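You operate a simulated robot arm through the tools that you are given. There is no shell and no other tool. Be economical: measure what you need, move in short steps, check, and stop when the job is done.

You are at the controls of a simulated robot arm. One attempt, no reset.

TASK
Take the pink cartridge on the drum bench and put it away on the end counter. Put the greenish crisp on the white dry card. Take the blue sensor and put it on the drum bench rack. Press the belt stop button two times. Do these in any order.

The check looks at the end state, three seconds after you hand in, the way a careful person would. Anything else that was tipped, shoved, dropped, spilled or broken makes it a failure.

THE ROBOT
A 7-joint arm with a two-finger parallel gripper on a trunk, on a base that drives. Base frame: it is fixed to the floor where the robot stands at the start and does not move with it; the origin is under the middle of the robot, x ahead of it, y to its left, z up. Readings come in mm, degrees, newtons and seconds.
Its first joint turns from -166.0 to 166.0 degrees. Places, roughly: belt stop button [3700, -800, 900]; blue sensor [5000, 500, 1000]; drum bench rack (20x121 cm) [7320, -60, 1220]; dry card [6750, -750, 750]; end counter [-600, -900, 800]; greenish crisp (7x5x3 cm) [6600, -700, 900]; pink cartridge (4x4x11 cm) [7500, 200, 900]. Payload 3.43 kg.
The TCP is the grasp point between the finger pads, 34 mm short of the fingertips. In the tool frame z runs along the fingers and y along their closing line. The gripper opens to 128 mm. The fingers are 24 mm wide and 12 mm thick; the gripper's body (48 by 130 mm) begins 96 mm behind the TCP.
Orientation is that of the tool frame in the base frame, as [roll, pitch, yaw] about the fixed x, y, z axes, in that order (R = Rz(yaw) Ry(pitch) Rx(roll)). With the fingers straight down and closing along the base's y, the tool's x points along the base's -x, its y along +y and its z along -z.

THE INTERFACE
- The arm moves only by the tool send_rows. Its argument "steps" is text: rows parted by semicolons, each of 7 numbers parted by spaces: the shift along the tool's x, y, z in mm, then the turn, a rotation vector about the tool's x, y, z in degrees, then the opening in per cent of the stroke, from 0 (shut) to 100 (fully open). In form: dx dy dz wx wy wz gripper; .... A call has 1 to 8 rows; each row is the pose to reach, as a shift and turn from the pose commanded when the call began, along the tool's axes at that moment. Each row takes 0.2 s and may step no farther than 50 mm and 8.6 degrees from the row before; otherwise, or with a gripper value out of range, the whole call is refused. A pose out of reach is approached as far as the arm can. The call stops where the force on the tool passes 40 N (or 10 N more than at its start, if that is more) or the arm is blocked; 0.2 s more then pass. The fingers move at their own pace (about 153 mm/s each) and stop on an object; they squeeze with about 44 N. The grip force told is the motor's: it shows also when the fingers shut on nothing. Time passes only in rows, and 0.2 s behind the last, so rows that repeat a pose let the fingers close. It gives the time, the measured TCP pose, the force on the tool (base axes), the opening and the grip force at its end, in the units of the frame above (readings bear some noise), with the torque about the TCP (base axes, N m) and any sound that the robot's microphone picked up.
- Cameras (640 x 400 px; columns grow to the right, rows downward): "scene" is now at [191.6, 202, 1397.2]; the picture's right is [-0.10, -0.99, 0.00], its down [-0.26, 0.03, -0.96] and it looks along [0.96, -0.10, -0.26] (base axes); focal length 277 px, centre (320, 200). "wrist" rides on the gripper at [76, -11, -160] in the tool frame; the picture's right is [0.15, 0.99, 0.00], its down [-0.88, 0.13, -0.46] and it looks along [-0.45, 0.07, 0.89] (tool axes); focal length 234 px, centre (320, 200). There is no depth. A picture from a camera that has moved, and an enlarged one, comes with that camera's place and axes in the base frame and with its lens. The place of the scene camera against the robot may be out by one fixed shift of up to 18 mm in any direction.
- snapshot(camera): a new picture of that camera. No time passes.
- roll_base(legs): drives the robot by 1 to 6 legs, each [ahead, turn to the left] in mm and degrees, along the robot's own axes; the way and the turn of a leg run together, so that a leg with both is an arc; at most 1500 mm and 180 degrees a leg. The arm and the cameras ride along, it lands a little off, and it stops where it bumps. It gives what a move gives.
- pan_tilt(pan, tilt): turns the head with the scene camera to pan (to the left, within 120 degrees either way) and tilt (down, from -29 to 69), counted from straight ahead of the robot. It gives what a move gives.
- zoom(camera, box): a new picture of the part [left, top, right, bottom] of that camera's present view, enlarged. No time passes.
- finish_job(): hands the job in; it is judged then, once.

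Go step by step. Nothing tells you exact positions but the pictures and the camera data: compare them with the known pose of the tool, close in by small moves and look again before you grip or let go. The budget is 165 turns and 128 pictures, counting those below and the enlarged ones. Unless the task says otherwise, let go and move clear before handing in.

The tools are called after "Request:" as name(argument=value, ...) on one line, values as JSON. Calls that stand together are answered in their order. send_rows: Moves the arm, as the interface text tells. Its arguments: {"type":"object","properties":{"steps":{"type":"string"}},"required":["steps"]} The other tools are called the same way: roll_base (legs) drives the base; pan_tilt (pan, tilt) turns the head that bears the scene camera; snapshot (camera) takes a picture; zoom (camera, box) takes an enlarged picture of a part of a camera's view; finish_job () hands the job in.

At the start:

```text
time_s: 0.0
position: [611.3, 200.6, 1106.3]
orientation: [-180.0, 0.0, 179.9]
contact_force: [0.0, 0.1, 0.4]
ft_torque: [-0.01, -0.02, 0.0]
grip_width: 127.9
finger_force: 0.1
robot x, y, heading: [-5.1, -27.6, -0.0]
head pan, tilt: [-5.9, 14.6]
```

scene: 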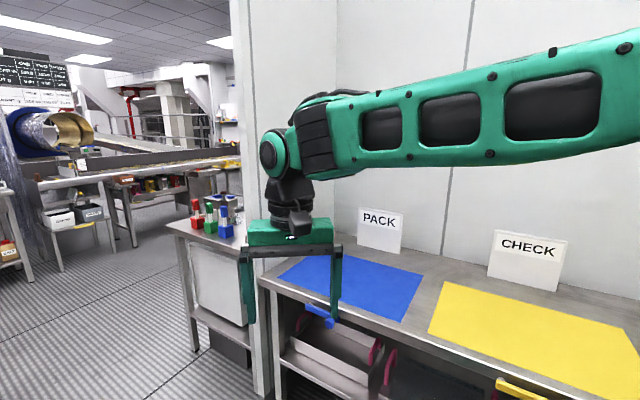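
wrist: 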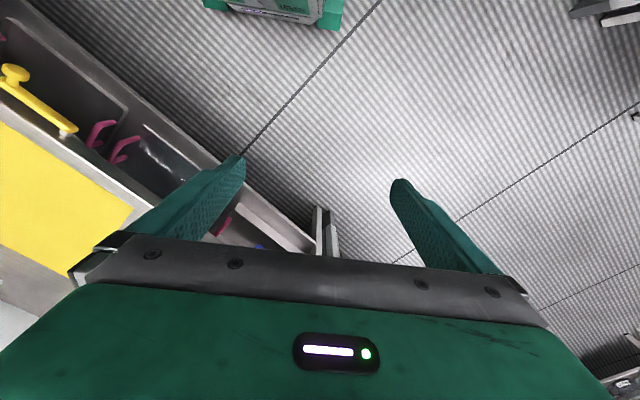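

The arm is in front, with a PACK/CHECK counter on the right and an aisle on the left. I'll look around first.

Request:
pan_tilt(pan=20, tilt=10)

Request:
snapshot(camera="scene")

Request:
pan_tilt(pan=-110, tilt=25)

Request:
snapshot(camera="scene")

```text
time_s: 0.9
position: [596.6, 200.5, 1112.9]
orientation: [-180.0, 0.7, 179.9]
contact_force: [-0.3, 0.7, 0.1]
ft_torque: [0.03, -0.01, -0.01]
grip_width: 127.9
finger_force: 0.0
robot x, y, heading: [-0.5, -26.9, -0.3]
head pan, tilt: [20.0, 10.0]
```

```text
125 pictures are left
camera scene: at [186.2, 243.3, 1404.7], right [0.34, -0.94, 0.0], down [-0.18, -0.06, -0.98], along [0.92, 0.34, -0.19], focal length 277 px, centre (320, 200)
```

scene: 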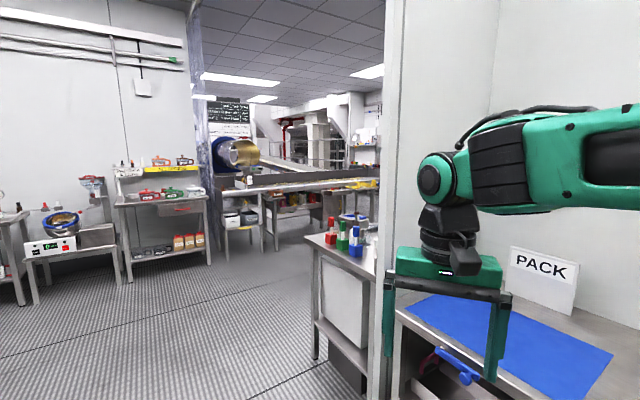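

```text
time_s: 3.0
position: [597.1, 201.1, 1114.0]
orientation: [180.0, 0.7, 179.9]
contact_force: [0.0, 0.2, -0.4]
ft_torque: [0.01, -0.01, 0.01]
grip_width: 128.1
finger_force: 0.1
robot x, y, heading: [0.7, -29.3, -0.1]
head pan, tilt: [-110.0, 25.0]
```

```text
124 pictures are left
camera scene: at [67.1, 124.9, 1382.0], right [-0.94, 0.34, 0.01], down [0.13, 0.4, -0.91], along [-0.32, -0.85, -0.42], focal length 277 px, centre (320, 200)
```

scene: 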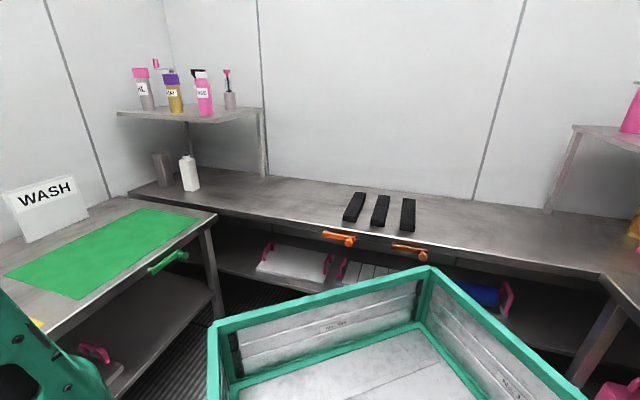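

Behind me the end counter (with black bars) is visible; a wall and tables block straight ahead, so I must exit to the left. More views to plan the way.

Request:
pan_tilt(pan=15, tilt=45)

Request:
snapshot(camera="scene")

Request:
pan_tilt(pan=80, tilt=25)

Request:
snapshot(camera="scene")

Request:
zoom(camera="scene", box=[0, 0, 639, 399])

```text
time_s: 5.1
position: [597.7, 199.3, 1112.4]
orientation: [-180.0, 0.7, 179.9]
contact_force: [-0.2, -0.4, -0.1]
ft_torque: [-0.01, -0.02, 0.03]
grip_width: 127.9
finger_force: 0.0
robot x, y, heading: [1.1, -27.1, 0.1]
head pan, tilt: [15.0, 45.0]
```

```text
123 pictures are left
camera scene: at [176.6, 232.5, 1349.9], right [0.26, -0.97, 0.0], down [-0.69, -0.18, -0.7], along [0.67, 0.18, -0.72], focal length 277 px, centre (320, 200)
```

scene: 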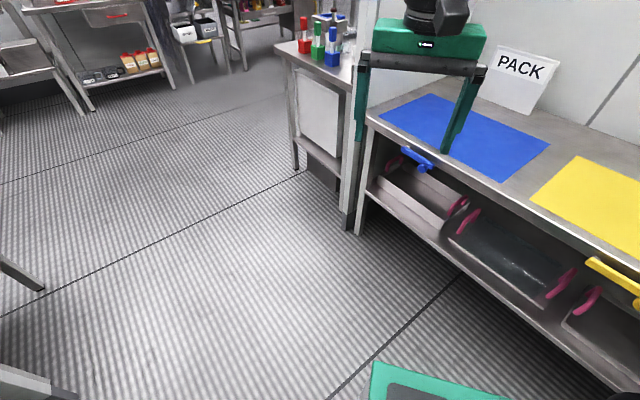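

```text
time_s: 6.4
position: [596.0, 200.2, 1113.4]
orientation: [180.0, 0.7, 179.9]
contact_force: [0.6, 0.2, -0.3]
ft_torque: [-0.07, 0.0, 0.03]
grip_width: 127.9
finger_force: 0.1
robot x, y, heading: [1.9, -29.4, 0.0]
head pan, tilt: [80.0, 25.0]
```

```text
122 pictures are left
camera scene: at [114.5, 302.2, 1381.3], right [0.98, -0.17, -0.01], down [-0.09, -0.42, -0.91], along [0.15, 0.89, -0.42], focal length 277 px, centre (320, 200)
```

scene: 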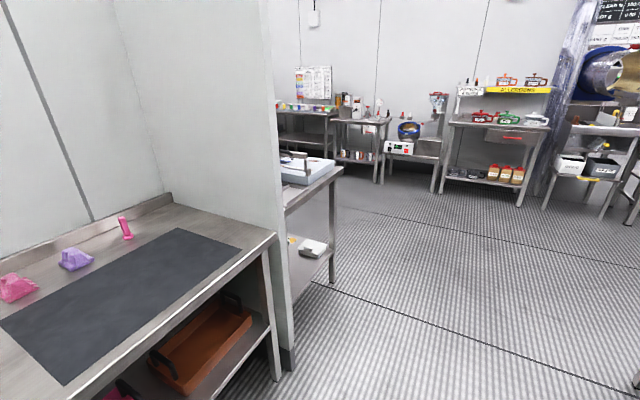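

```text
1.00 times, centred on (320, 200) of scene (not enlarged: the box is as wide or as high as the picture)
camera zoom: at [114.5, 302.2, 1381.3], right [0.98, -0.17, -0.01], down [-0.09, -0.42, -0.91], along [0.15, 0.89, -0.42], focal length 277 px, centre (320, 200)
```

zoom: 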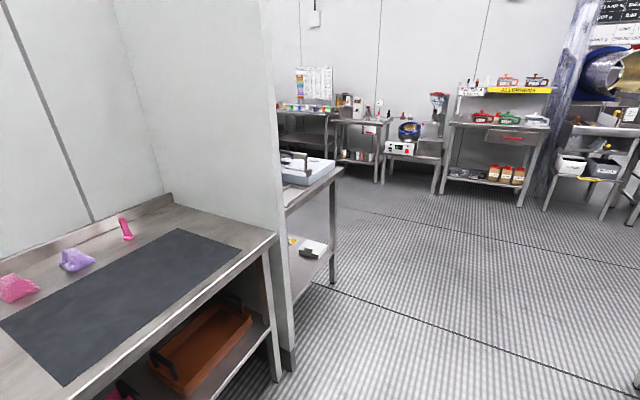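

The exit opening lies between about (70,1250) and (1280,335); I'll turn 52° left, drive through its middle, then look.

Request:
roll_base(legs=[[0, 52], [1500, 0]])

Request:
pan_tilt(pan=-45, tilt=20)

Request:
snapshot(camera="scene")

Request:
pan_tilt(pan=-90, tilt=20)

Request:
snapshot(camera="scene")

```text
time_s: 16.5
position: [1084.4, 1753.6, 1113.7]
orientation: [180.0, 0.8, -127.8]
contact_force: [0.4, -0.3, 0.2]
ft_torque: [0.0, 0.0, -0.04]
grip_width: 127.9
finger_force: 0.1
robot x, y, heading: [898.7, 1142.2, 52.2]
head pan, tilt: [80.0, 25.0]
```

```text
time_s: 18.5
position: [1074.6, 1742.9, 1121.4]
orientation: [-180.0, 1.4, -127.8]
contact_force: [0.6, -0.1, 0.8]
ft_torque: [-0.04, -0.02, 0.0]
grip_width: 128.1
finger_force: 0.0
robot x, y, heading: [896.3, 1139.8, 52.3]
head pan, tilt: [-45.0, 20.0]
```

```text
120 pictures are left
camera scene: at [861.9, 1386.2, 1388.7], right [0.13, -0.99, 0.01], down [-0.35, -0.05, -0.94], along [0.93, 0.11, -0.35], focal length 277 px, centre (320, 200)
```

scene: 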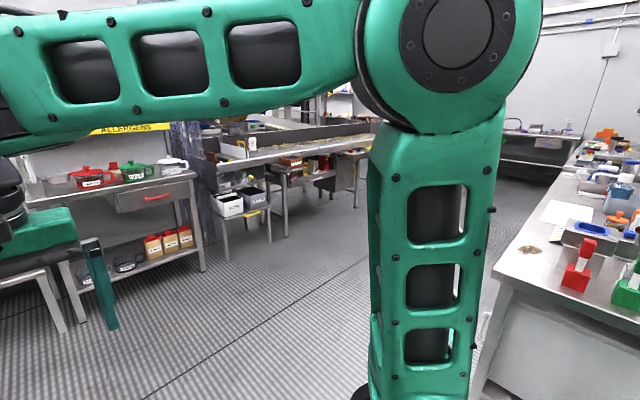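

```text
time_s: 19.7
position: [1074.3, 1743.0, 1121.8]
orientation: [180.0, 1.4, -127.8]
contact_force: [1.0, 0.4, -0.4]
ft_torque: [-0.03, -0.01, -0.03]
grip_width: 127.8
finger_force: 0.1
robot x, y, heading: [896.7, 1144.0, 52.2]
head pan, tilt: [-90.0, 20.0]
```

```text
119 pictures are left
camera scene: at [843.1, 1317.5, 1389.6], right [-0.61, -0.79, 0.01], down [-0.28, 0.2, -0.94], along [0.74, -0.58, -0.34], focal length 277 px, centre (320, 200)
```

scene: 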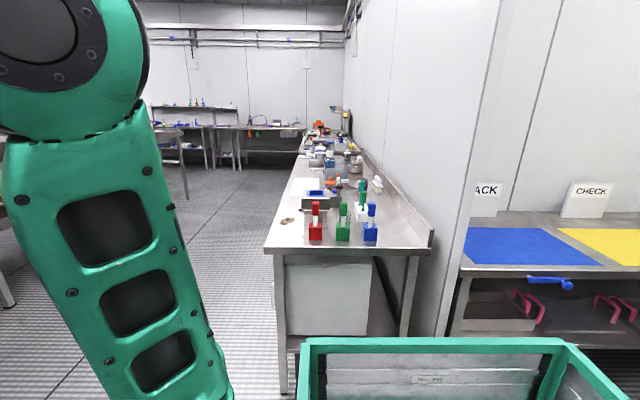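

The button bench runs along the right wall (~-37° direction), with the conveyor across the aisle. I'll drive into the aisle and face along it.

Request:
roll_base(legs=[[0, -31.4], [1290, 0], [0, -58]])

Request:
pan_tilt(pan=0, tilt=10)

Request:
snapshot(camera="scene")

Request:
pan_tilt(pan=40, tilt=10)

Request:
snapshot(camera="scene")

```text
time_s: 30.9
position: [2705.6, 1413.5, 1120.7]
orientation: [-180.0, 1.4, 141.8]
contact_force: [-0.9, 0.0, -0.2]
ft_torque: [0.01, 0.01, -0.01]
grip_width: 128.1
finger_force: 0.2
robot x, y, heading: [2113.2, 1607.9, -38.4]
head pan, tilt: [-90.0, 20.0]
```

```text
time_s: 32.5
position: [2693.7, 1420.8, 1129.1]
orientation: [179.9, 2.0, 141.8]
contact_force: [-0.5, -0.1, 1.2]
ft_torque: [0.0, 0.01, 0.0]
grip_width: 128.2
finger_force: 0.1
robot x, y, heading: [2112.4, 1605.0, -38.1]
head pan, tilt: [0.0, 10.0]
```

```text
118 pictures are left
camera scene: at [2408.5, 1669.6, 1404.6], right [-0.62, -0.78, 0.0], down [-0.15, 0.12, -0.98], along [0.77, -0.61, -0.19], focal length 277 px, centre (320, 200)
```

scene: 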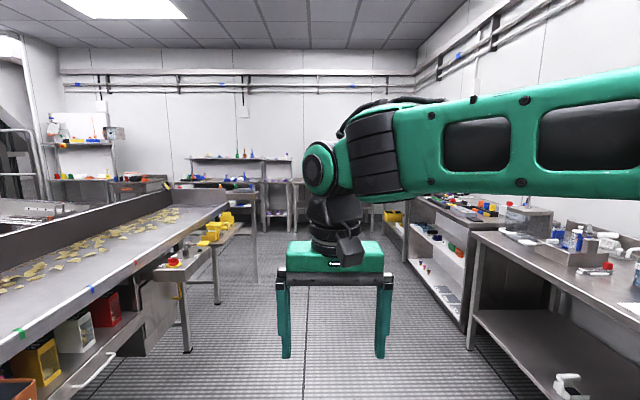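

```text
time_s: 33.6
position: [2694.8, 1422.0, 1128.7]
orientation: [-179.9, 2.2, 141.6]
contact_force: [-0.3, 0.2, 0.7]
ft_torque: [0.05, 0.0, 0.02]
grip_width: 127.8
finger_force: 0.0
robot x, y, heading: [2118.0, 1604.7, -38.6]
head pan, tilt: [40.0, 10.0]
```

```text
117 pictures are left
camera scene: at [2428.5, 1730.0, 1405.0], right [0.03, -1.0, -0.01], down [-0.18, 0.0, -0.98], along [0.98, 0.03, -0.18], focal length 277 px, centre (320, 200)
```

scene: 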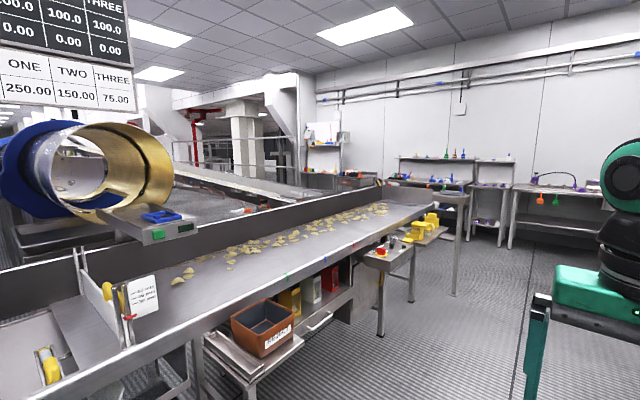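

The aisle is clear; there's a red button by the conveyor, while the listed button place is on the right-hand bench. I'll zoom on both.

Request:
zoom(camera="scene", box=[340, 140, 560, 278])

Request:
pan_tilt(pan=-20, tilt=15)

Request:
snapshot(camera="scene")

Request:
pan_tilt(pan=0, tilt=10)

Request:
zoom(camera="scene", box=[380, 160, 600, 298])

Request:
zoom(camera="scene", box=[40, 130, 300, 292])

```text
2.90 times, centred on (450, 209) of scene
camera zoom: at [2428.5, 1730.0, 1405.0], right [0.03, -1.0, -0.01], down [-0.18, 0.0, -0.98], along [0.98, 0.03, -0.18], focal length 802 px, centre (-57, 174)
```

zoom: 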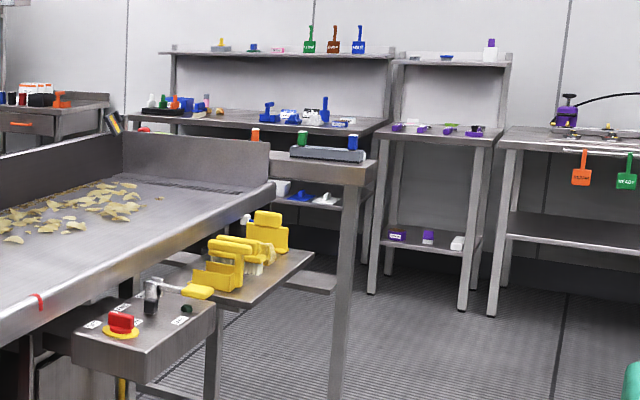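

```text
time_s: 34.9
position: [2694.8, 1421.4, 1128.8]
orientation: [179.9, 2.1, 141.7]
contact_force: [-0.3, 0.7, -0.8]
ft_torque: [0.0, 0.02, 0.03]
grip_width: 128.1
finger_force: 0.1
robot x, y, heading: [2113.1, 1604.1, -38.3]
head pan, tilt: [-20.0, 15.0]
```

```text
115 pictures are left
camera scene: at [2384.6, 1648.0, 1396.6], right [-0.85, -0.53, 0.0], down [-0.15, 0.23, -0.96], along [0.51, -0.82, -0.27], focal length 277 px, centre (320, 200)
```

scene: 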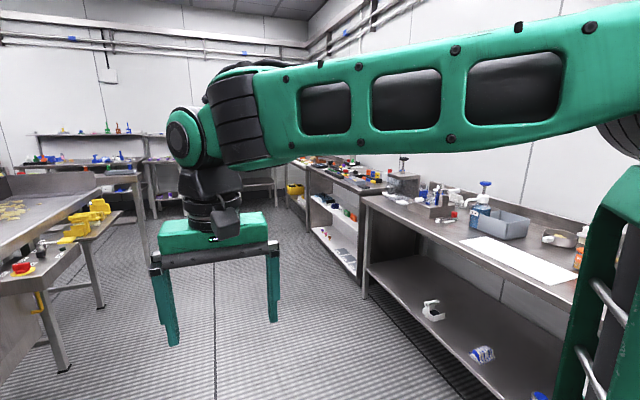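

```text
time_s: 35.7
position: [2693.7, 1422.1, 1129.0]
orientation: [180.0, 2.1, 141.7]
contact_force: [0.4, 0.7, -0.5]
ft_torque: [-0.03, 0.0, 0.02]
grip_width: 128.0
finger_force: 0.1
robot x, y, heading: [2110.2, 1604.2, -38.3]
head pan, tilt: [0.0, 10.0]
```

```text
2.90 times, centred on (490, 229) of scene
camera zoom: at [2408.5, 1669.6, 1404.6], right [-0.62, -0.78, 0.0], down [-0.15, 0.12, -0.98], along [0.77, -0.61, -0.19], focal length 802 px, centre (-173, 116)
```

zoom: 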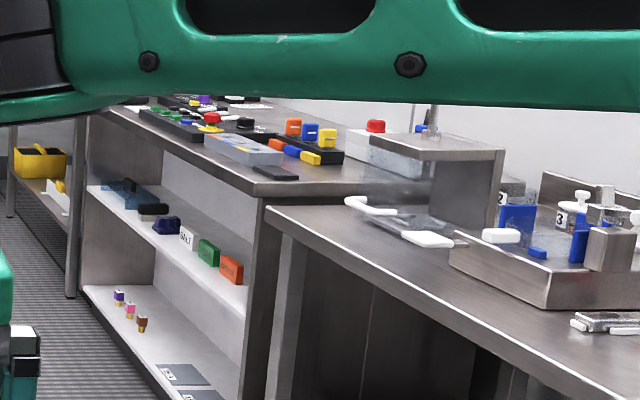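

```text
2.46 times, centred on (170, 211) of scene
camera zoom: at [2408.5, 1669.6, 1404.6], right [-0.62, -0.78, 0.0], down [-0.15, 0.12, -0.98], along [0.77, -0.61, -0.19], focal length 681 px, centre (689, 173)
```

zoom: 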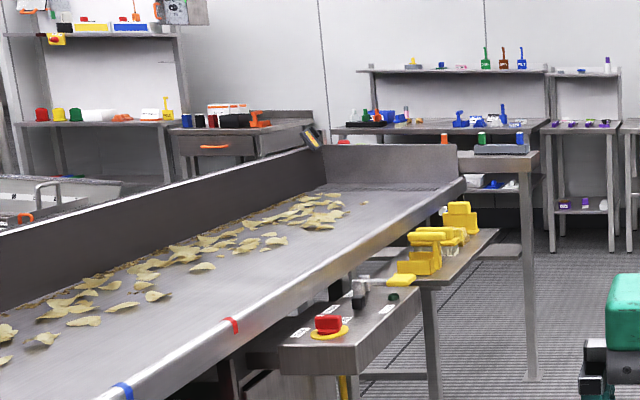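

The listed place matches a red button on a yellow base on the second right-hand bench (a control panel). I'll drive beside it.

Request:
roll_base(legs=[[0, -3.2], [1370, 0], [1370, 0], [0, 3]])

Request:
pan_tilt(pan=-90, tilt=35)

Request:
snapshot(camera="scene")

Request:
pan_tilt(pan=70, tilt=15)

Request:
snapshot(camera="scene")

```text
time_s: 50.1
position: [4733.6, -417.4, 1127.0]
orientation: [180.0, 2.1, 141.1]
contact_force: [0.1, 0.1, 0.1]
ft_torque: [0.01, 0.0, -0.03]
grip_width: 128.0
finger_force: 0.0
robot x, y, heading: [4156.2, -224.4, -38.8]
head pan, tilt: [0.0, 10.0]
```

```text
time_s: 51.8
position: [4721.5, -408.3, 1135.8]
orientation: [179.9, 2.8, 141.1]
contact_force: [0.8, -0.9, 0.8]
ft_torque: [0.01, 0.01, 0.0]
grip_width: 128.0
finger_force: 0.1
robot x, y, heading: [4153.1, -228.8, -38.9]
head pan, tilt: [-90.0, 35.0]
```

```text
112 pictures are left
camera scene: at [4321.5, -175.9, 1365.8], right [-0.78, 0.63, 0.01], down [0.35, 0.45, -0.82], along [-0.52, -0.63, -0.57], focal length 277 px, centre (320, 200)
```

scene: 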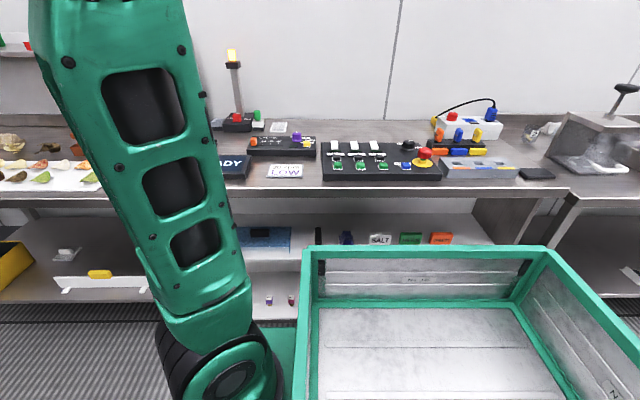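

```text
time_s: 54.2
position: [4721.3, -408.7, 1135.8]
orientation: [179.8, 2.9, 141.1]
contact_force: [0.4, -1.4, 0.4]
ft_torque: [-0.02, -0.01, 0.0]
grip_width: 128.0
finger_force: 0.1
robot x, y, heading: [4152.3, -224.6, -39.0]
head pan, tilt: [70.0, 15.0]
```

```text
111 pictures are left
camera scene: at [4457.1, -59.3, 1397.3], right [0.52, -0.86, -0.01], down [-0.23, -0.13, -0.96], along [0.82, 0.5, -0.26], focal length 277 px, centre (320, 200)
```

scene: 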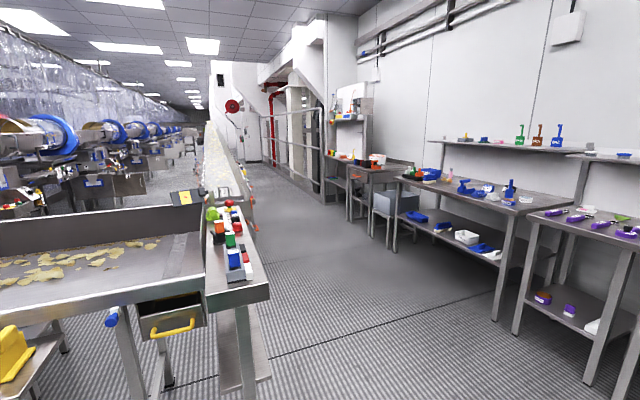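

The control panel with the red-on-yellow button is beside me; the sorter table at the conveyor end (blue item) is where the sensor sits. I'll zoom in on the panel and the table.

Request:
zoom(camera="scene", box=[180, 170, 300, 300])

Request:
pan_tilt(pan=-90, tilt=35)

Request:
zoom(camera="scene", box=[310, 100, 510, 200])

```text
3.08 times, centred on (240, 235) of scene
camera zoom: at [4457.1, -59.3, 1397.3], right [0.52, -0.86, -0.01], down [-0.23, -0.13, -0.96], along [0.82, 0.5, -0.26], focal length 852 px, centre (566, 92)
```

zoom: 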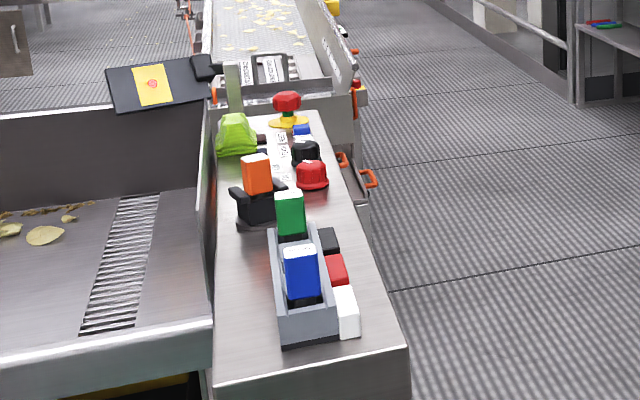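

```text
time_s: 56.7
position: [4721.3, -408.4, 1135.3]
orientation: [179.8, 2.8, 141.1]
contact_force: [0.4, -0.4, -0.3]
ft_torque: [-0.01, 0.0, 0.03]
grip_width: 127.9
finger_force: 0.1
robot x, y, heading: [4153.6, -227.9, -39.1]
head pan, tilt: [-90.0, 35.0]
```

```text
3.20 times, centred on (410, 150) of scene
camera zoom: at [4321.5, -175.9, 1365.8], right [-0.78, 0.63, 0.01], down [0.35, 0.45, -0.82], along [-0.52, -0.63, -0.57], focal length 886 px, centre (32, 360)
```

zoom: 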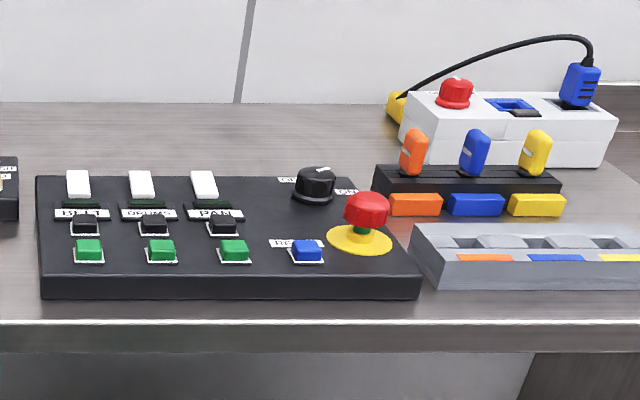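

The panel has columns labelled BELT / DRUMS / PAN; the listed place matches the BELT column. I need to read which button is stop.

Request:
zoom(camera="scene", box=[318, 135, 398, 185])

Request:
zoom(camera="scene", box=[322, 150, 352, 170])

```text
8.00 times, centred on (358, 160) of scene
camera zoom: at [4321.5, -175.9, 1365.8], right [-0.78, 0.63, 0.01], down [0.35, 0.45, -0.82], along [-0.52, -0.63, -0.57], focal length 2215 px, centre (16, 520)
```

zoom: 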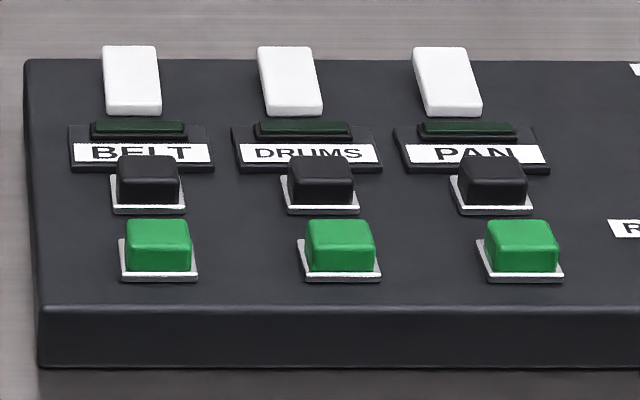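

```text
16.00 times, centred on (337, 160) of scene
camera zoom: at [4321.5, -175.9, 1365.8], right [-0.78, 0.63, 0.01], down [0.35, 0.45, -0.82], along [-0.52, -0.63, -0.57], focal length 4429 px, centre (48, 840)
```

zoom: 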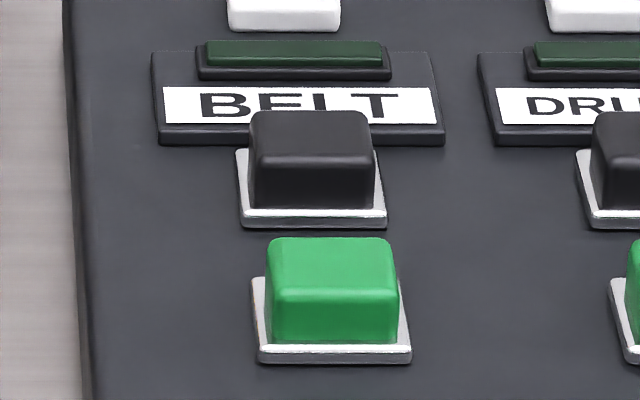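

BELT column: green is start, black is the stop. I'll swing the closed gripper round to the right over the bench, high up.

Request:
send_rows(steps="-15.2 -44.2 0 0 0 3.7 0; -26.9 -89.5 0 0 0 7.4 0; -34.9 -135.5 0 0 0 11.1 0; -39.4 -182 0 0 0 14.8 0; -40.1 -228.7 0 0 0 18.5 0; -37.3 -275.3 0 0 0 22.2 0; -30.7 -321.6 0 0 0 25.9 0; -20.6 -367.2 0 0 0 29.6 0")

```text
time_s: 58.5
position: [4511.0, -706.2, 1136.0]
orientation: [178.6, 2.4, 111.5]
contact_force: [0.5, 0.4, 0.9]
ft_torque: [-0.02, 0.04, 0.0]
grip_width: 0.1
finger_force: 33.7
robot x, y, heading: [4152.8, -229.0, -39.1]
head pan, tilt: [-90.0, 35.0]
```

Clear so far; continuing the swing.

Request:
send_rows(steps="-10.1 -45.6 0 0 0 3.7 0; -16.7 -91.9 0 0 0 7.4 0; -19.5 -138.5 0 0 0 11.1 0; -18.8 -185.2 0 0 0 14.8 0; -14.3 -231.7 0 0 0 18.5 0; -6.3 -277.7 0 0 0 22.2 0; 5.4 -323 0 0 0 25.9 0; 20.6 -367.2 0 0 0 29.6 0")

Request:
send_rows(steps="-5 -46.4 0 0 0 3.85 0; -6.4 -93.1 0 0 0 7.7 0; -4 -139.8 0 0 0 11.55 0; 1.9 -186.1 0 0 0 15.4 0; 11.5 -231.9 0 0 0 19.25 0; 24.7 -276.7 0 0 0 23.1 0; 41.3 -320.3 0 0 0 26.95 0; 61.3 -362.6 0 0 0 30.8 0")

Request:
snapshot(camera="wrist")

Request:
snapshot(camera="scene")

```text
time_s: 60.3
position: [4159.8, -823.4, 1124.8]
orientation: [177.6, 1.4, 81.9]
contact_force: [0.3, -0.2, 0.5]
ft_torque: [-0.02, 0.03, 0.02]
grip_width: 0.1
finger_force: 33.1
robot x, y, heading: [4153.5, -224.7, -38.8]
head pan, tilt: [-90.0, 35.0]
```

```text
time_s: 62.1
position: [3810.0, -714.0, 1110.7]
orientation: [177.1, 0.2, 51.2]
contact_force: [0.5, -1.5, -0.1]
ft_torque: [0.08, 0.06, 0.0]
grip_width: 0.1
finger_force: 32.6
robot x, y, heading: [4153.7, -224.8, -39.0]
head pan, tilt: [-90.0, 35.0]
```

```text
106 pictures are left
camera wrist: at [3842.6, -642.4, 1269.4], right [0.86, -0.51, 0.05], down [-0.47, -0.75, 0.46], along [-0.2, -0.42, -0.89], focal length 234 px, centre (320, 200)
```

wrist: 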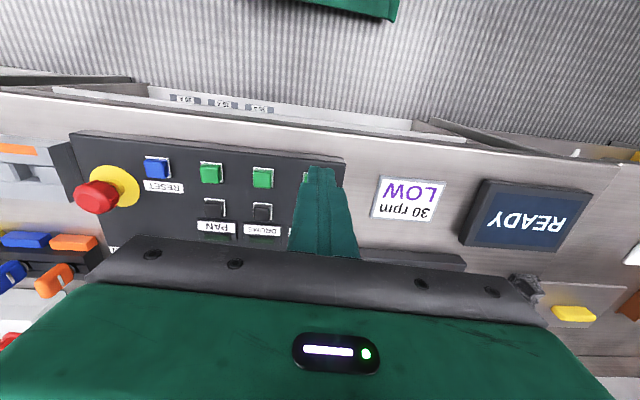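

```text
105 pictures are left
camera scene: at [4321.9, -176.2, 1365.8], right [-0.78, 0.63, 0.01], down [0.35, 0.45, -0.82], along [-0.52, -0.63, -0.57], focal length 277 px, centre (320, 200)
```

scene: 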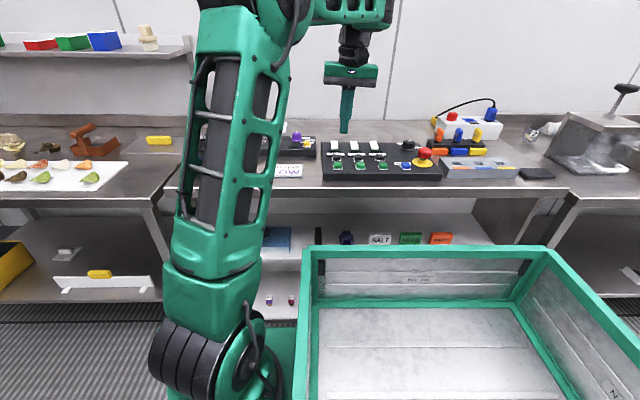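

The listed position fits the BELT black button at about (3743,-809,945). I'll move above it, straightening the tool, and check.

Request:
send_rows(steps="-40 2.5 5 1 0 0 0; -80 5 20 2 0 0 0; -116 7 45 2.9 0 0 0; -116 7 80 2.9 0 0 0")

Request:
snapshot(camera="wrist")

Request:
zoom(camera="scene", box=[290, 80, 450, 190])

```text
time_s: 63.1
position: [3744.7, -809.4, 1030.7]
orientation: [-179.9, 0.1, 51.2]
contact_force: [0.3, -0.2, 1.3]
ft_torque: [-0.03, -0.03, -0.02]
grip_width: 0.0
finger_force: 33.0
robot x, y, heading: [4151.6, -226.7, -38.8]
head pan, tilt: [-90.0, 35.0]
```

```text
104 pictures are left
camera wrist: at [3783.9, -742.6, 1189.7], right [0.86, -0.51, 0.0], down [-0.45, -0.77, 0.46], along [-0.23, -0.39, -0.89], focal length 234 px, centre (320, 200)
```

wrist: 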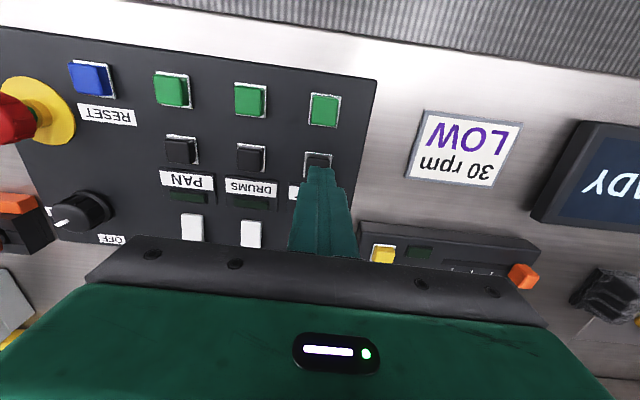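

```text
3.64 times, centred on (370, 135) of scene
camera zoom: at [4321.4, -175.6, 1365.8], right [-0.78, 0.63, 0.01], down [0.35, 0.45, -0.82], along [-0.52, -0.63, -0.57], focal length 1007 px, centre (138, 436)
```

zoom: 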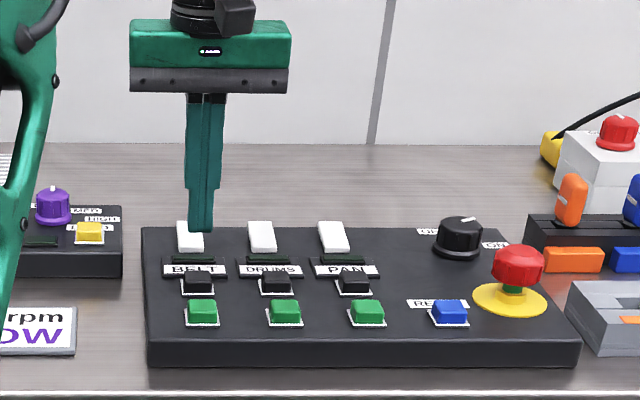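

The button top is at about (3741,-814,931), almost straight under the tip. I'll descend in small steps to press.

Request:
send_rows(steps="-6.4 0 40 0 0 0 0; -6.4 0 56 0 0 0 0; -6.4 0 62 0 0 0 0; -6.4 0 66 0 0 0 0; -6.4 0 69 0 0 0 0; -6.4 0 72 0 0 0 0")

Request:
zoom(camera="scene", box=[310, 110, 410, 180])

```text
time_s: 64.2
position: [3730.7, -806.9, 973.9]
orientation: [179.7, 0.9, 51.1]
contact_force: [3.3, -3.8, 21.6]
ft_torque: [0.01, -0.12, 0.06]
grip_width: 0.0
finger_force: 33.2
robot x, y, heading: [4155.1, -228.1, -38.8]
head pan, tilt: [-90.0, 35.0]
heard: click
stopped in row 5: the force on the tool passed its limit at 43 N (the readings are from after the stop); the commanded pose is now the measured one
```

```text
5.71 times, centred on (360, 145) of scene
camera zoom: at [4322.3, -175.3, 1365.7], right [-0.78, 0.63, 0.01], down [0.35, 0.45, -0.82], along [-0.52, -0.63, -0.57], focal length 1582 px, centre (91, 514)
```

zoom: 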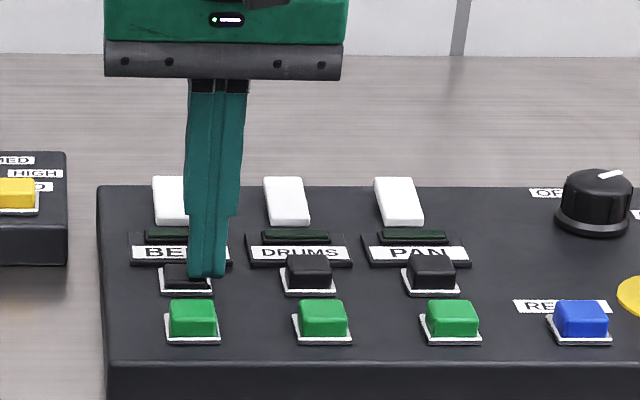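

A click was heard; the tip slid a bit to one side. I'll rise clear, re-centre by 12 mm and press the second time.

Request:
send_rows(steps="0 0 -15 0 0 0 0; 0 6 -30 0 0.5 0 0; 0 12 -30 0 0.9 0 0; 0 12 -30 0 0.9 0 0")

Request:
zoom(camera="scene", box=[310, 110, 410, 180])

```text
time_s: 65.2
position: [3740.0, -812.7, 997.2]
orientation: [179.5, -0.6, 51.2]
contact_force: [0.1, 0.4, 0.0]
ft_torque: [0.0, -0.03, 0.02]
grip_width: 0.0
finger_force: 32.6
robot x, y, heading: [4151.7, -225.7, -38.7]
head pan, tilt: [-90.0, 35.0]
```

```text
5.71 times, centred on (360, 145) of scene
camera zoom: at [4321.3, -175.8, 1365.8], right [-0.78, 0.63, 0.01], down [0.35, 0.45, -0.82], along [-0.52, -0.63, -0.57], focal length 1582 px, centre (91, 514)
```

zoom: 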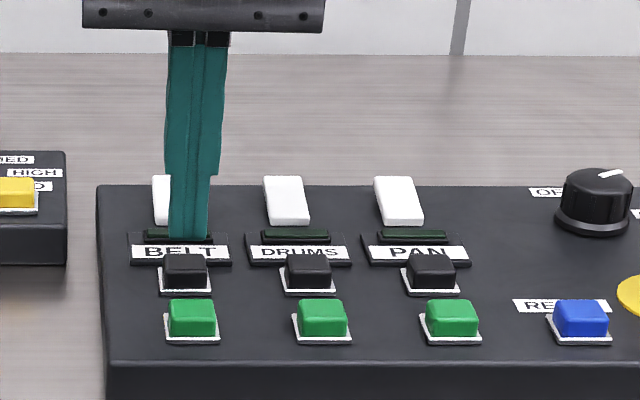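

Button has sprung back. Second press now, straight down.

Request:
send_rows(steps="0 0 15 0 0 0 0; 0 0 20 0 0 0 0; 0 0 23 0 0 0 0; 0 0 26 0 0 0 0; 0 0 29 0 0 0 0; 0 0 32 0 0 0 0; 0 0 35 0 0 0 0")

```text
time_s: 66.8
position: [3728.7, -805.8, 973.3]
orientation: [179.1, 0.5, 51.2]
contact_force: [2.5, -5.7, 19.5]
ft_torque: [-0.12, 0.02, 0.05]
grip_width: 0.0
finger_force: 32.8
robot x, y, heading: [4154.5, -230.9, -39.1]
head pan, tilt: [-90.0, 35.0]
heard: click
stopped in row 7: the force on the tool passed its limit at 43 N (the readings are from after the stop); the commanded pose is now the measured one
```

Second click heard; both presses done. I'll raise straight up, retract, and swing the arm back to the front.

Request:
send_rows(steps="0 0 -40 0 0 0 0; 0 0 -80 0 0 0 0; 0 0 -120 0 0 0 0; 20 0 -155 0 0 0 0; 65 0 -160 0 0 0 0; 115 0 -160 0 0 0 0")

Request:
send_rows(steps="-1 46 0 0 0 -3.85 0; -0.5 93 0 0 0 -7.7 0; 3 140 0 0 0 -11.55 0; 11 186 0 0 0 -15.4 0; 22 231 0 0 0 -19.25 0; 37 276 0 0 0 -23.1 0; 55 319 0 0 0 -26.95 0; 77 361 0 0 0 -30.8 0")

Request:
send_rows(steps="-9 45 0 0 0 -3.7 0; -16 92 0 0 0 -7.4 0; -19 138 0 0 0 -11.1 0; -18 184 0 0 0 -14.8 0; -14 231 0 0 0 -18.5 0; -6 277 0 0 0 -22.2 0; 5 322 0 0 0 -25.9 0; 20 366 0 0 0 -29.6 0")

Request:
send_rows(steps="-9 45 0 0 0 -3.7 0; -16 92 0 0 0 -7.4 0; -19 138 0 0 0 -11.1 0; -18 184 0 0 0 -14.8 0; -14 231 0 0 0 -18.5 0; -6 277 0 0 0 -22.2 0; 5 322 0 0 0 -25.9 0; 20 366 0 0 0 -29.6 0")

```text
time_s: 68.2
position: [3799.6, -713.1, 1127.6]
orientation: [178.9, -0.2, 51.3]
contact_force: [-1.4, -0.4, -0.3]
ft_torque: [0.08, -0.05, 0.02]
grip_width: 0.0
finger_force: 32.7
robot x, y, heading: [4154.3, -226.7, -39.0]
head pan, tilt: [-90.0, 35.0]
```

```text
time_s: 70.0
position: [4129.0, -879.2, 1135.5]
orientation: [179.1, 0.5, 82.0]
contact_force: [-0.6, -0.6, -0.1]
ft_torque: [-0.02, -0.08, 0.02]
grip_width: 0.0
finger_force: 33.0
robot x, y, heading: [4154.5, -222.4, -38.9]
head pan, tilt: [-90.0, 35.0]
```

```text
time_s: 71.8
position: [4496.4, -912.3, 1142.2]
orientation: [179.2, 0.9, 111.6]
contact_force: [0.5, -0.2, -0.5]
ft_torque: [0.01, -0.08, -0.01]
grip_width: 0.3
finger_force: 33.4
robot x, y, heading: [4154.2, -223.6, -38.9]
head pan, tilt: [-90.0, 35.0]
```

```text
time_s: 73.6
position: [4827.1, -760.7, 1148.6]
orientation: [179.8, 0.9, 141.0]
contact_force: [0.7, 0.3, 0.8]
ft_torque: [0.07, -0.02, 0.02]
grip_width: 0.0
finger_force: 33.3
robot x, y, heading: [4153.3, -226.1, -38.9]
head pan, tilt: [-90.0, 35.0]
```

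The arm is ahead again, slightly far out; I'll pull it in and raise, then drive an arc to face the sensor table.

Request:
send_rows(steps="45 0 -10 0 0 0 50; 90 0 -20 0 0 0 100; 135 0 -30 0 0 0 100; 180 0 -40 0 0 0 100; 225 0 -50 0 0 0 100; 260 0 -50 0 0.5 0 100")

Request:
roll_base(legs=[[400, 60], [200, 30]])

Request:
pan_tilt(pan=-15, tilt=35)

Request:
snapshot(camera="scene")

Request:
snapshot(camera="wrist")

```text
time_s: 75.0
position: [4624.8, -597.1, 1189.8]
orientation: [179.6, 0.5, 141.2]
contact_force: [0.6, -0.5, -0.4]
ft_torque: [0.02, 0.03, -0.01]
grip_width: 128.1
finger_force: 0.1
robot x, y, heading: [4154.8, -228.4, -38.8]
head pan, tilt: [-90.0, 35.0]
```

```text
time_s: 80.0
position: [5062.8, 294.3, 1191.4]
orientation: [179.8, 0.6, -129.4]
contact_force: [-0.3, -0.1, -0.2]
ft_torque: [-0.01, 0.01, 0.01]
grip_width: 128.0
finger_force: 0.0
robot x, y, heading: [4696.3, -171.9, 50.2]
head pan, tilt: [-90.0, 35.0]
```

```text
time_s: 81.4
position: [5053.9, 282.5, 1198.9]
orientation: [179.8, 1.3, -129.5]
contact_force: [-0.3, 0.9, -0.2]
ft_torque: [-0.02, 0.0, 0.01]
grip_width: 128.0
finger_force: 0.0
robot x, y, heading: [4692.5, -175.9, 50.6]
head pan, tilt: [-15.0, 35.0]
```

```text
100 pictures are left
camera scene: at [4644.0, 112.9, 1364.6], right [0.58, -0.82, 0.0], down [-0.48, -0.34, -0.81], along [0.66, 0.47, -0.58], focal length 277 px, centre (320, 200)
```

scene: 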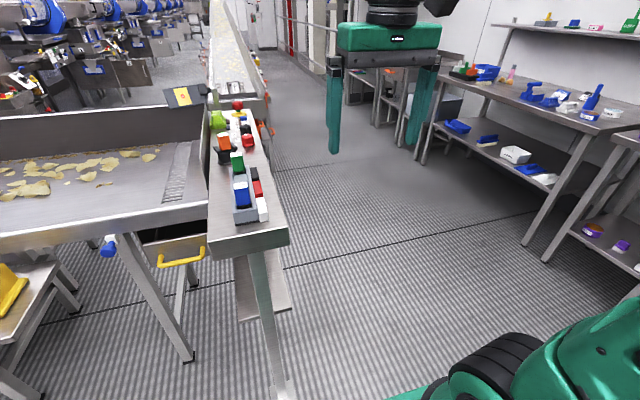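

```text
99 pictures are left
camera wrist: at [5012.9, 214.6, 1357.0], right [-0.86, 0.51, 0.0], down [0.45, 0.75, 0.48], along [0.25, 0.41, -0.88], focal length 234 px, centre (320, 200)
```

wrist: 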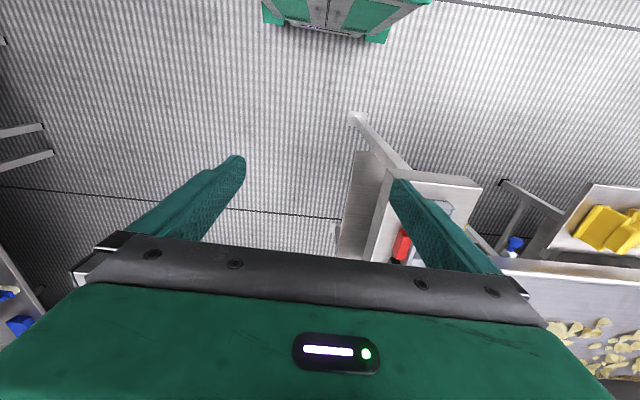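

The table with the coloured sensors is front-left; zooming to identify the blue sensor.

Request:
zoom(camera="scene", box=[200, 85, 300, 245])

Request:
zoom(camera="scene", box=[215, 145, 295, 225])

```text
2.50 times, centred on (250, 165) of scene
camera zoom: at [4644.0, 112.9, 1364.6], right [0.58, -0.82, 0.0], down [-0.48, -0.34, -0.81], along [0.66, 0.47, -0.58], focal length 692 px, centre (495, 288)
```

zoom: 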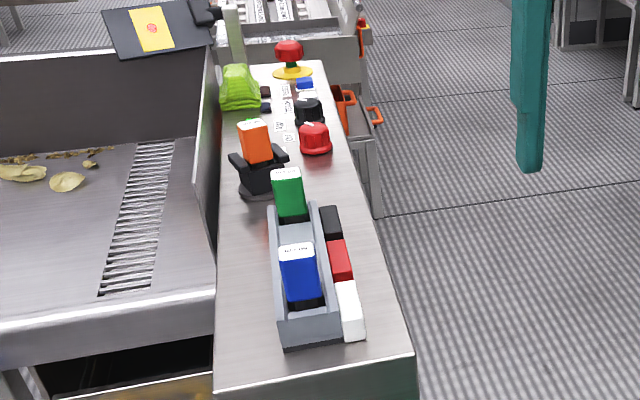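

```text
5.00 times, centred on (255, 185) of scene
camera zoom: at [4644.0, 112.9, 1364.6], right [0.58, -0.82, 0.0], down [-0.48, -0.34, -0.81], along [0.66, 0.47, -0.58], focal length 1384 px, centre (645, 275)
```

zoom: 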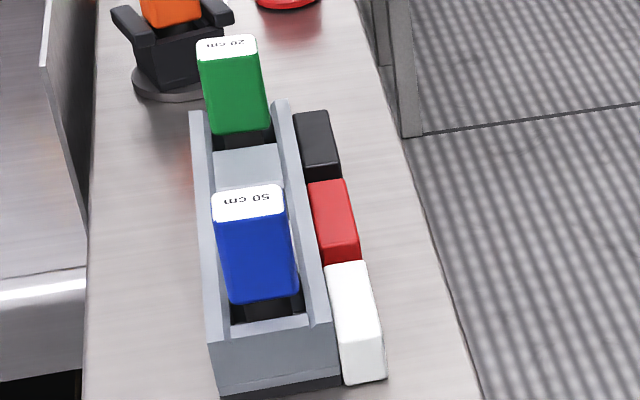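

The blue "50 cm" sensor stands in the grey holder around (5003,610), holder aligned with my heading. I'll move above it at a safe height.

Request:
send_rows(steps="-30 35 0 0 0 0 100; -60 70 5 0 0.5 0 100; -90 105 10 0 1 0 100; -120 140 15 0 1.3 0 100; -150 172 20 0 1.3 0 100; -180 204 25 0 1.3 0 100; -205 236 30 0 1.3 0 100; -221 248 30 0 1.3 0 100")

Request:
snapshot(camera="wrist")

Request:
zoom(camera="scene", box=[160, 65, 340, 245])

```text
time_s: 83.2
position: [5003.7, 610.0, 1174.9]
orientation: [179.8, -0.1, -129.4]
contact_force: [0.6, -0.5, 0.6]
ft_torque: [0.03, 0.02, 0.0]
grip_width: 128.2
finger_force: 0.0
robot x, y, heading: [4693.5, -180.5, 50.3]
head pan, tilt: [-15.0, 35.0]
```

```text
96 pictures are left
camera wrist: at [4964.6, 546.4, 1334.9], right [-0.86, 0.52, 0.0], down [0.46, 0.76, 0.46], along [0.23, 0.39, -0.89], focal length 234 px, centre (320, 200)
```

wrist: 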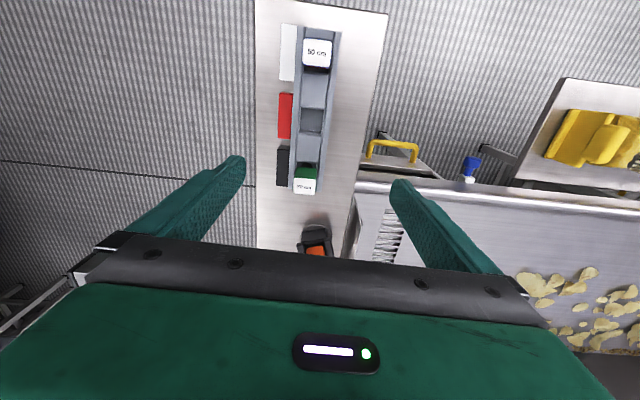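

```text
2.22 times, centred on (250, 155) of scene
camera zoom: at [4644.0, 112.8, 1364.7], right [0.58, -0.82, 0.0], down [-0.47, -0.34, -0.81], along [0.66, 0.47, -0.58], focal length 615 px, centre (476, 300)
```

zoom: 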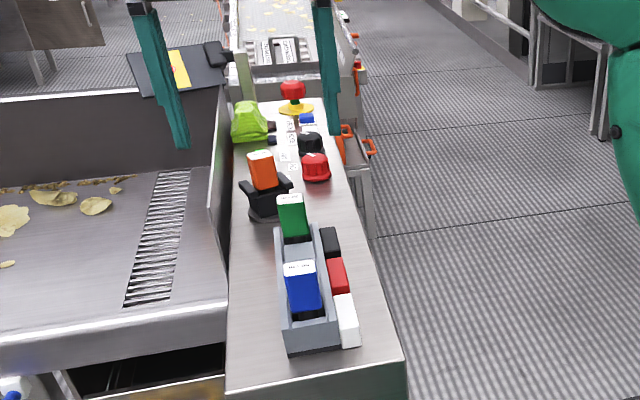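

Triangulating gives the sensor's top at about (4951,520,1053). I'll move above it and turn 2° to align with the holder.

Request:
send_rows(steps="45 -7 0 0 0 -1 100; 90 -14 10 0 0 -2 100; 103 -16.4 35 0 0 -2 100; 103 -16.4 55 0 0 -2 100")

Request:
snapshot(camera="wrist")

Request:
zoom(camera="scene", box=[180, 105, 300, 225])

```text
time_s: 84.2
position: [4948.0, 520.9, 1117.9]
orientation: [179.8, 0.0, -127.5]
contact_force: [-0.3, -0.2, -0.5]
ft_torque: [0.0, -0.01, 0.01]
grip_width: 128.0
finger_force: 0.1
robot x, y, heading: [4692.0, -178.0, 50.2]
head pan, tilt: [-15.0, 35.0]
```

```text
94 pictures are left
camera wrist: at [4911.6, 454.6, 1278.0], right [-0.87, 0.48, 0.0], down [0.43, 0.78, 0.46], along [0.22, 0.4, -0.89], focal length 234 px, centre (320, 200)
```

wrist: 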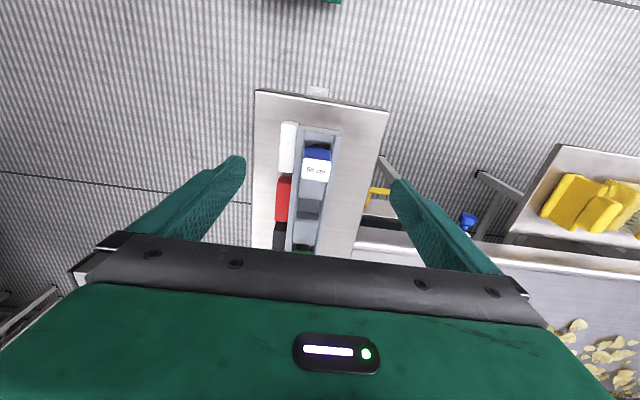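

```text
3.33 times, centred on (240, 165) of scene
camera zoom: at [4643.9, 112.9, 1364.6], right [0.58, -0.82, 0.0], down [-0.47, -0.34, -0.81], along [0.66, 0.47, -0.58], focal length 923 px, centre (587, 317)
```

zoom: 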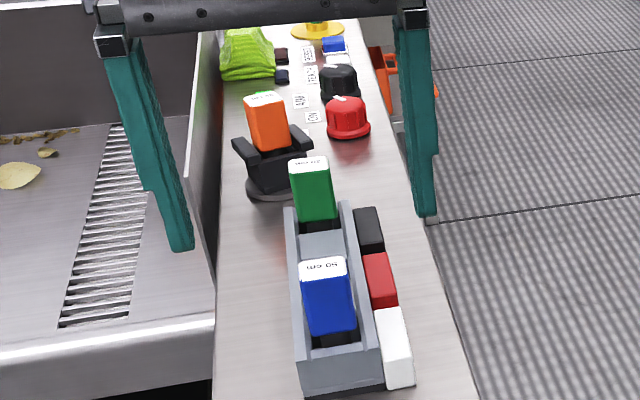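

Aligned within ~3 mm; descending to grip height.

Request:
send_rows(steps="-3 -2.6 25 0 0 0 100; -3 -2.6 45 0 0 0 100; -3 -2.6 60 0 0 0 100; -3 -2.6 66 0 0 0 100")

Request:
snapshot(camera="wrist")

Request:
zoom(camera="scene", box=[180, 125, 300, 225])

```text
time_s: 85.2
position: [4953.4, 523.0, 1054.1]
orientation: [179.7, -0.1, -127.4]
contact_force: [1.0, 1.0, -0.6]
ft_torque: [0.05, -0.03, 0.0]
grip_width: 127.8
finger_force: 0.1
robot x, y, heading: [4689.9, -176.9, 50.4]
head pan, tilt: [-15.0, 35.0]
```

```text
92 pictures are left
camera wrist: at [4917.1, 456.4, 1213.5], right [-0.87, 0.48, 0.0], down [0.43, 0.78, 0.46], along [0.22, 0.4, -0.89], focal length 234 px, centre (320, 200)
```

wrist: 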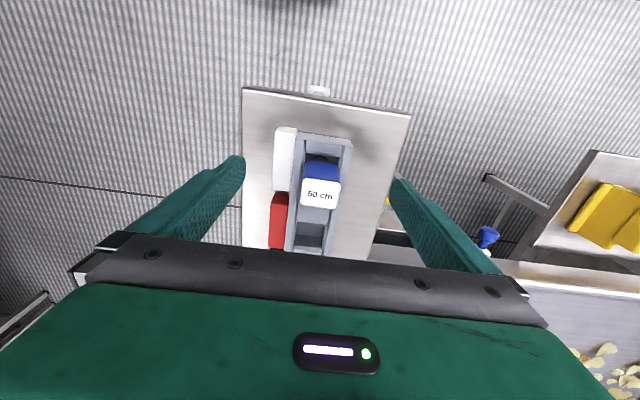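

```text
4.00 times, centred on (240, 175) of scene
camera zoom: at [4643.9, 113.0, 1364.6], right [0.58, -0.82, 0.0], down [-0.47, -0.34, -0.81], along [0.66, 0.47, -0.58], focal length 1107 px, centre (640, 300)
```

zoom: 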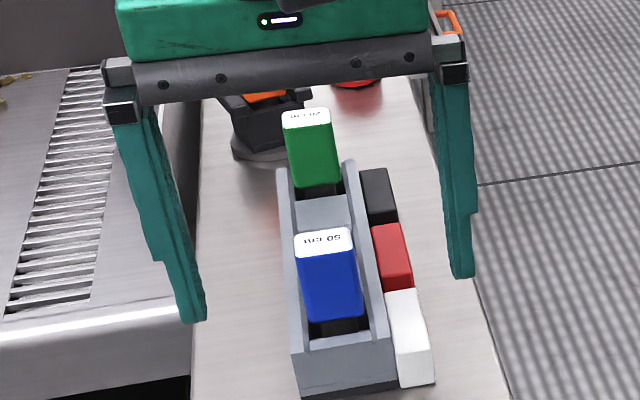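

The sensor is centred between the fingers; closing now.

Request:
send_rows(steps="0 0 4 0 0 0 60; 0 0 4 0 0 0 30; 0 0 4 0 0 0 10; 0 0 4 0 0 0 0; 0 0 4 0 0 0 0")

Request:
zoom(camera="scene", box=[180, 125, 300, 225])

```text
time_s: 86.4
position: [4953.8, 523.7, 1048.8]
orientation: [179.8, 0.0, -127.4]
contact_force: [0.2, 0.2, -0.2]
ft_torque: [-0.03, -0.02, 0.01]
grip_width: 28.8
finger_force: 44.1
robot x, y, heading: [4691.7, -177.0, 50.5]
head pan, tilt: [-15.0, 35.0]
```

```text
4.00 times, centred on (240, 175) of scene
camera zoom: at [4644.0, 113.0, 1364.6], right [0.58, -0.82, 0.0], down [-0.47, -0.34, -0.81], along [0.66, 0.47, -0.58], focal length 1107 px, centre (640, 300)
```

zoom: 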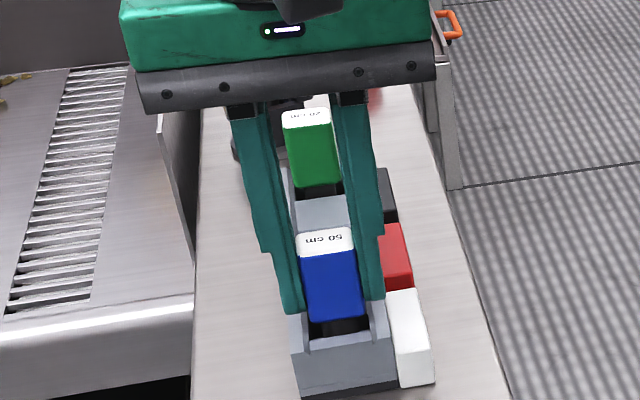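

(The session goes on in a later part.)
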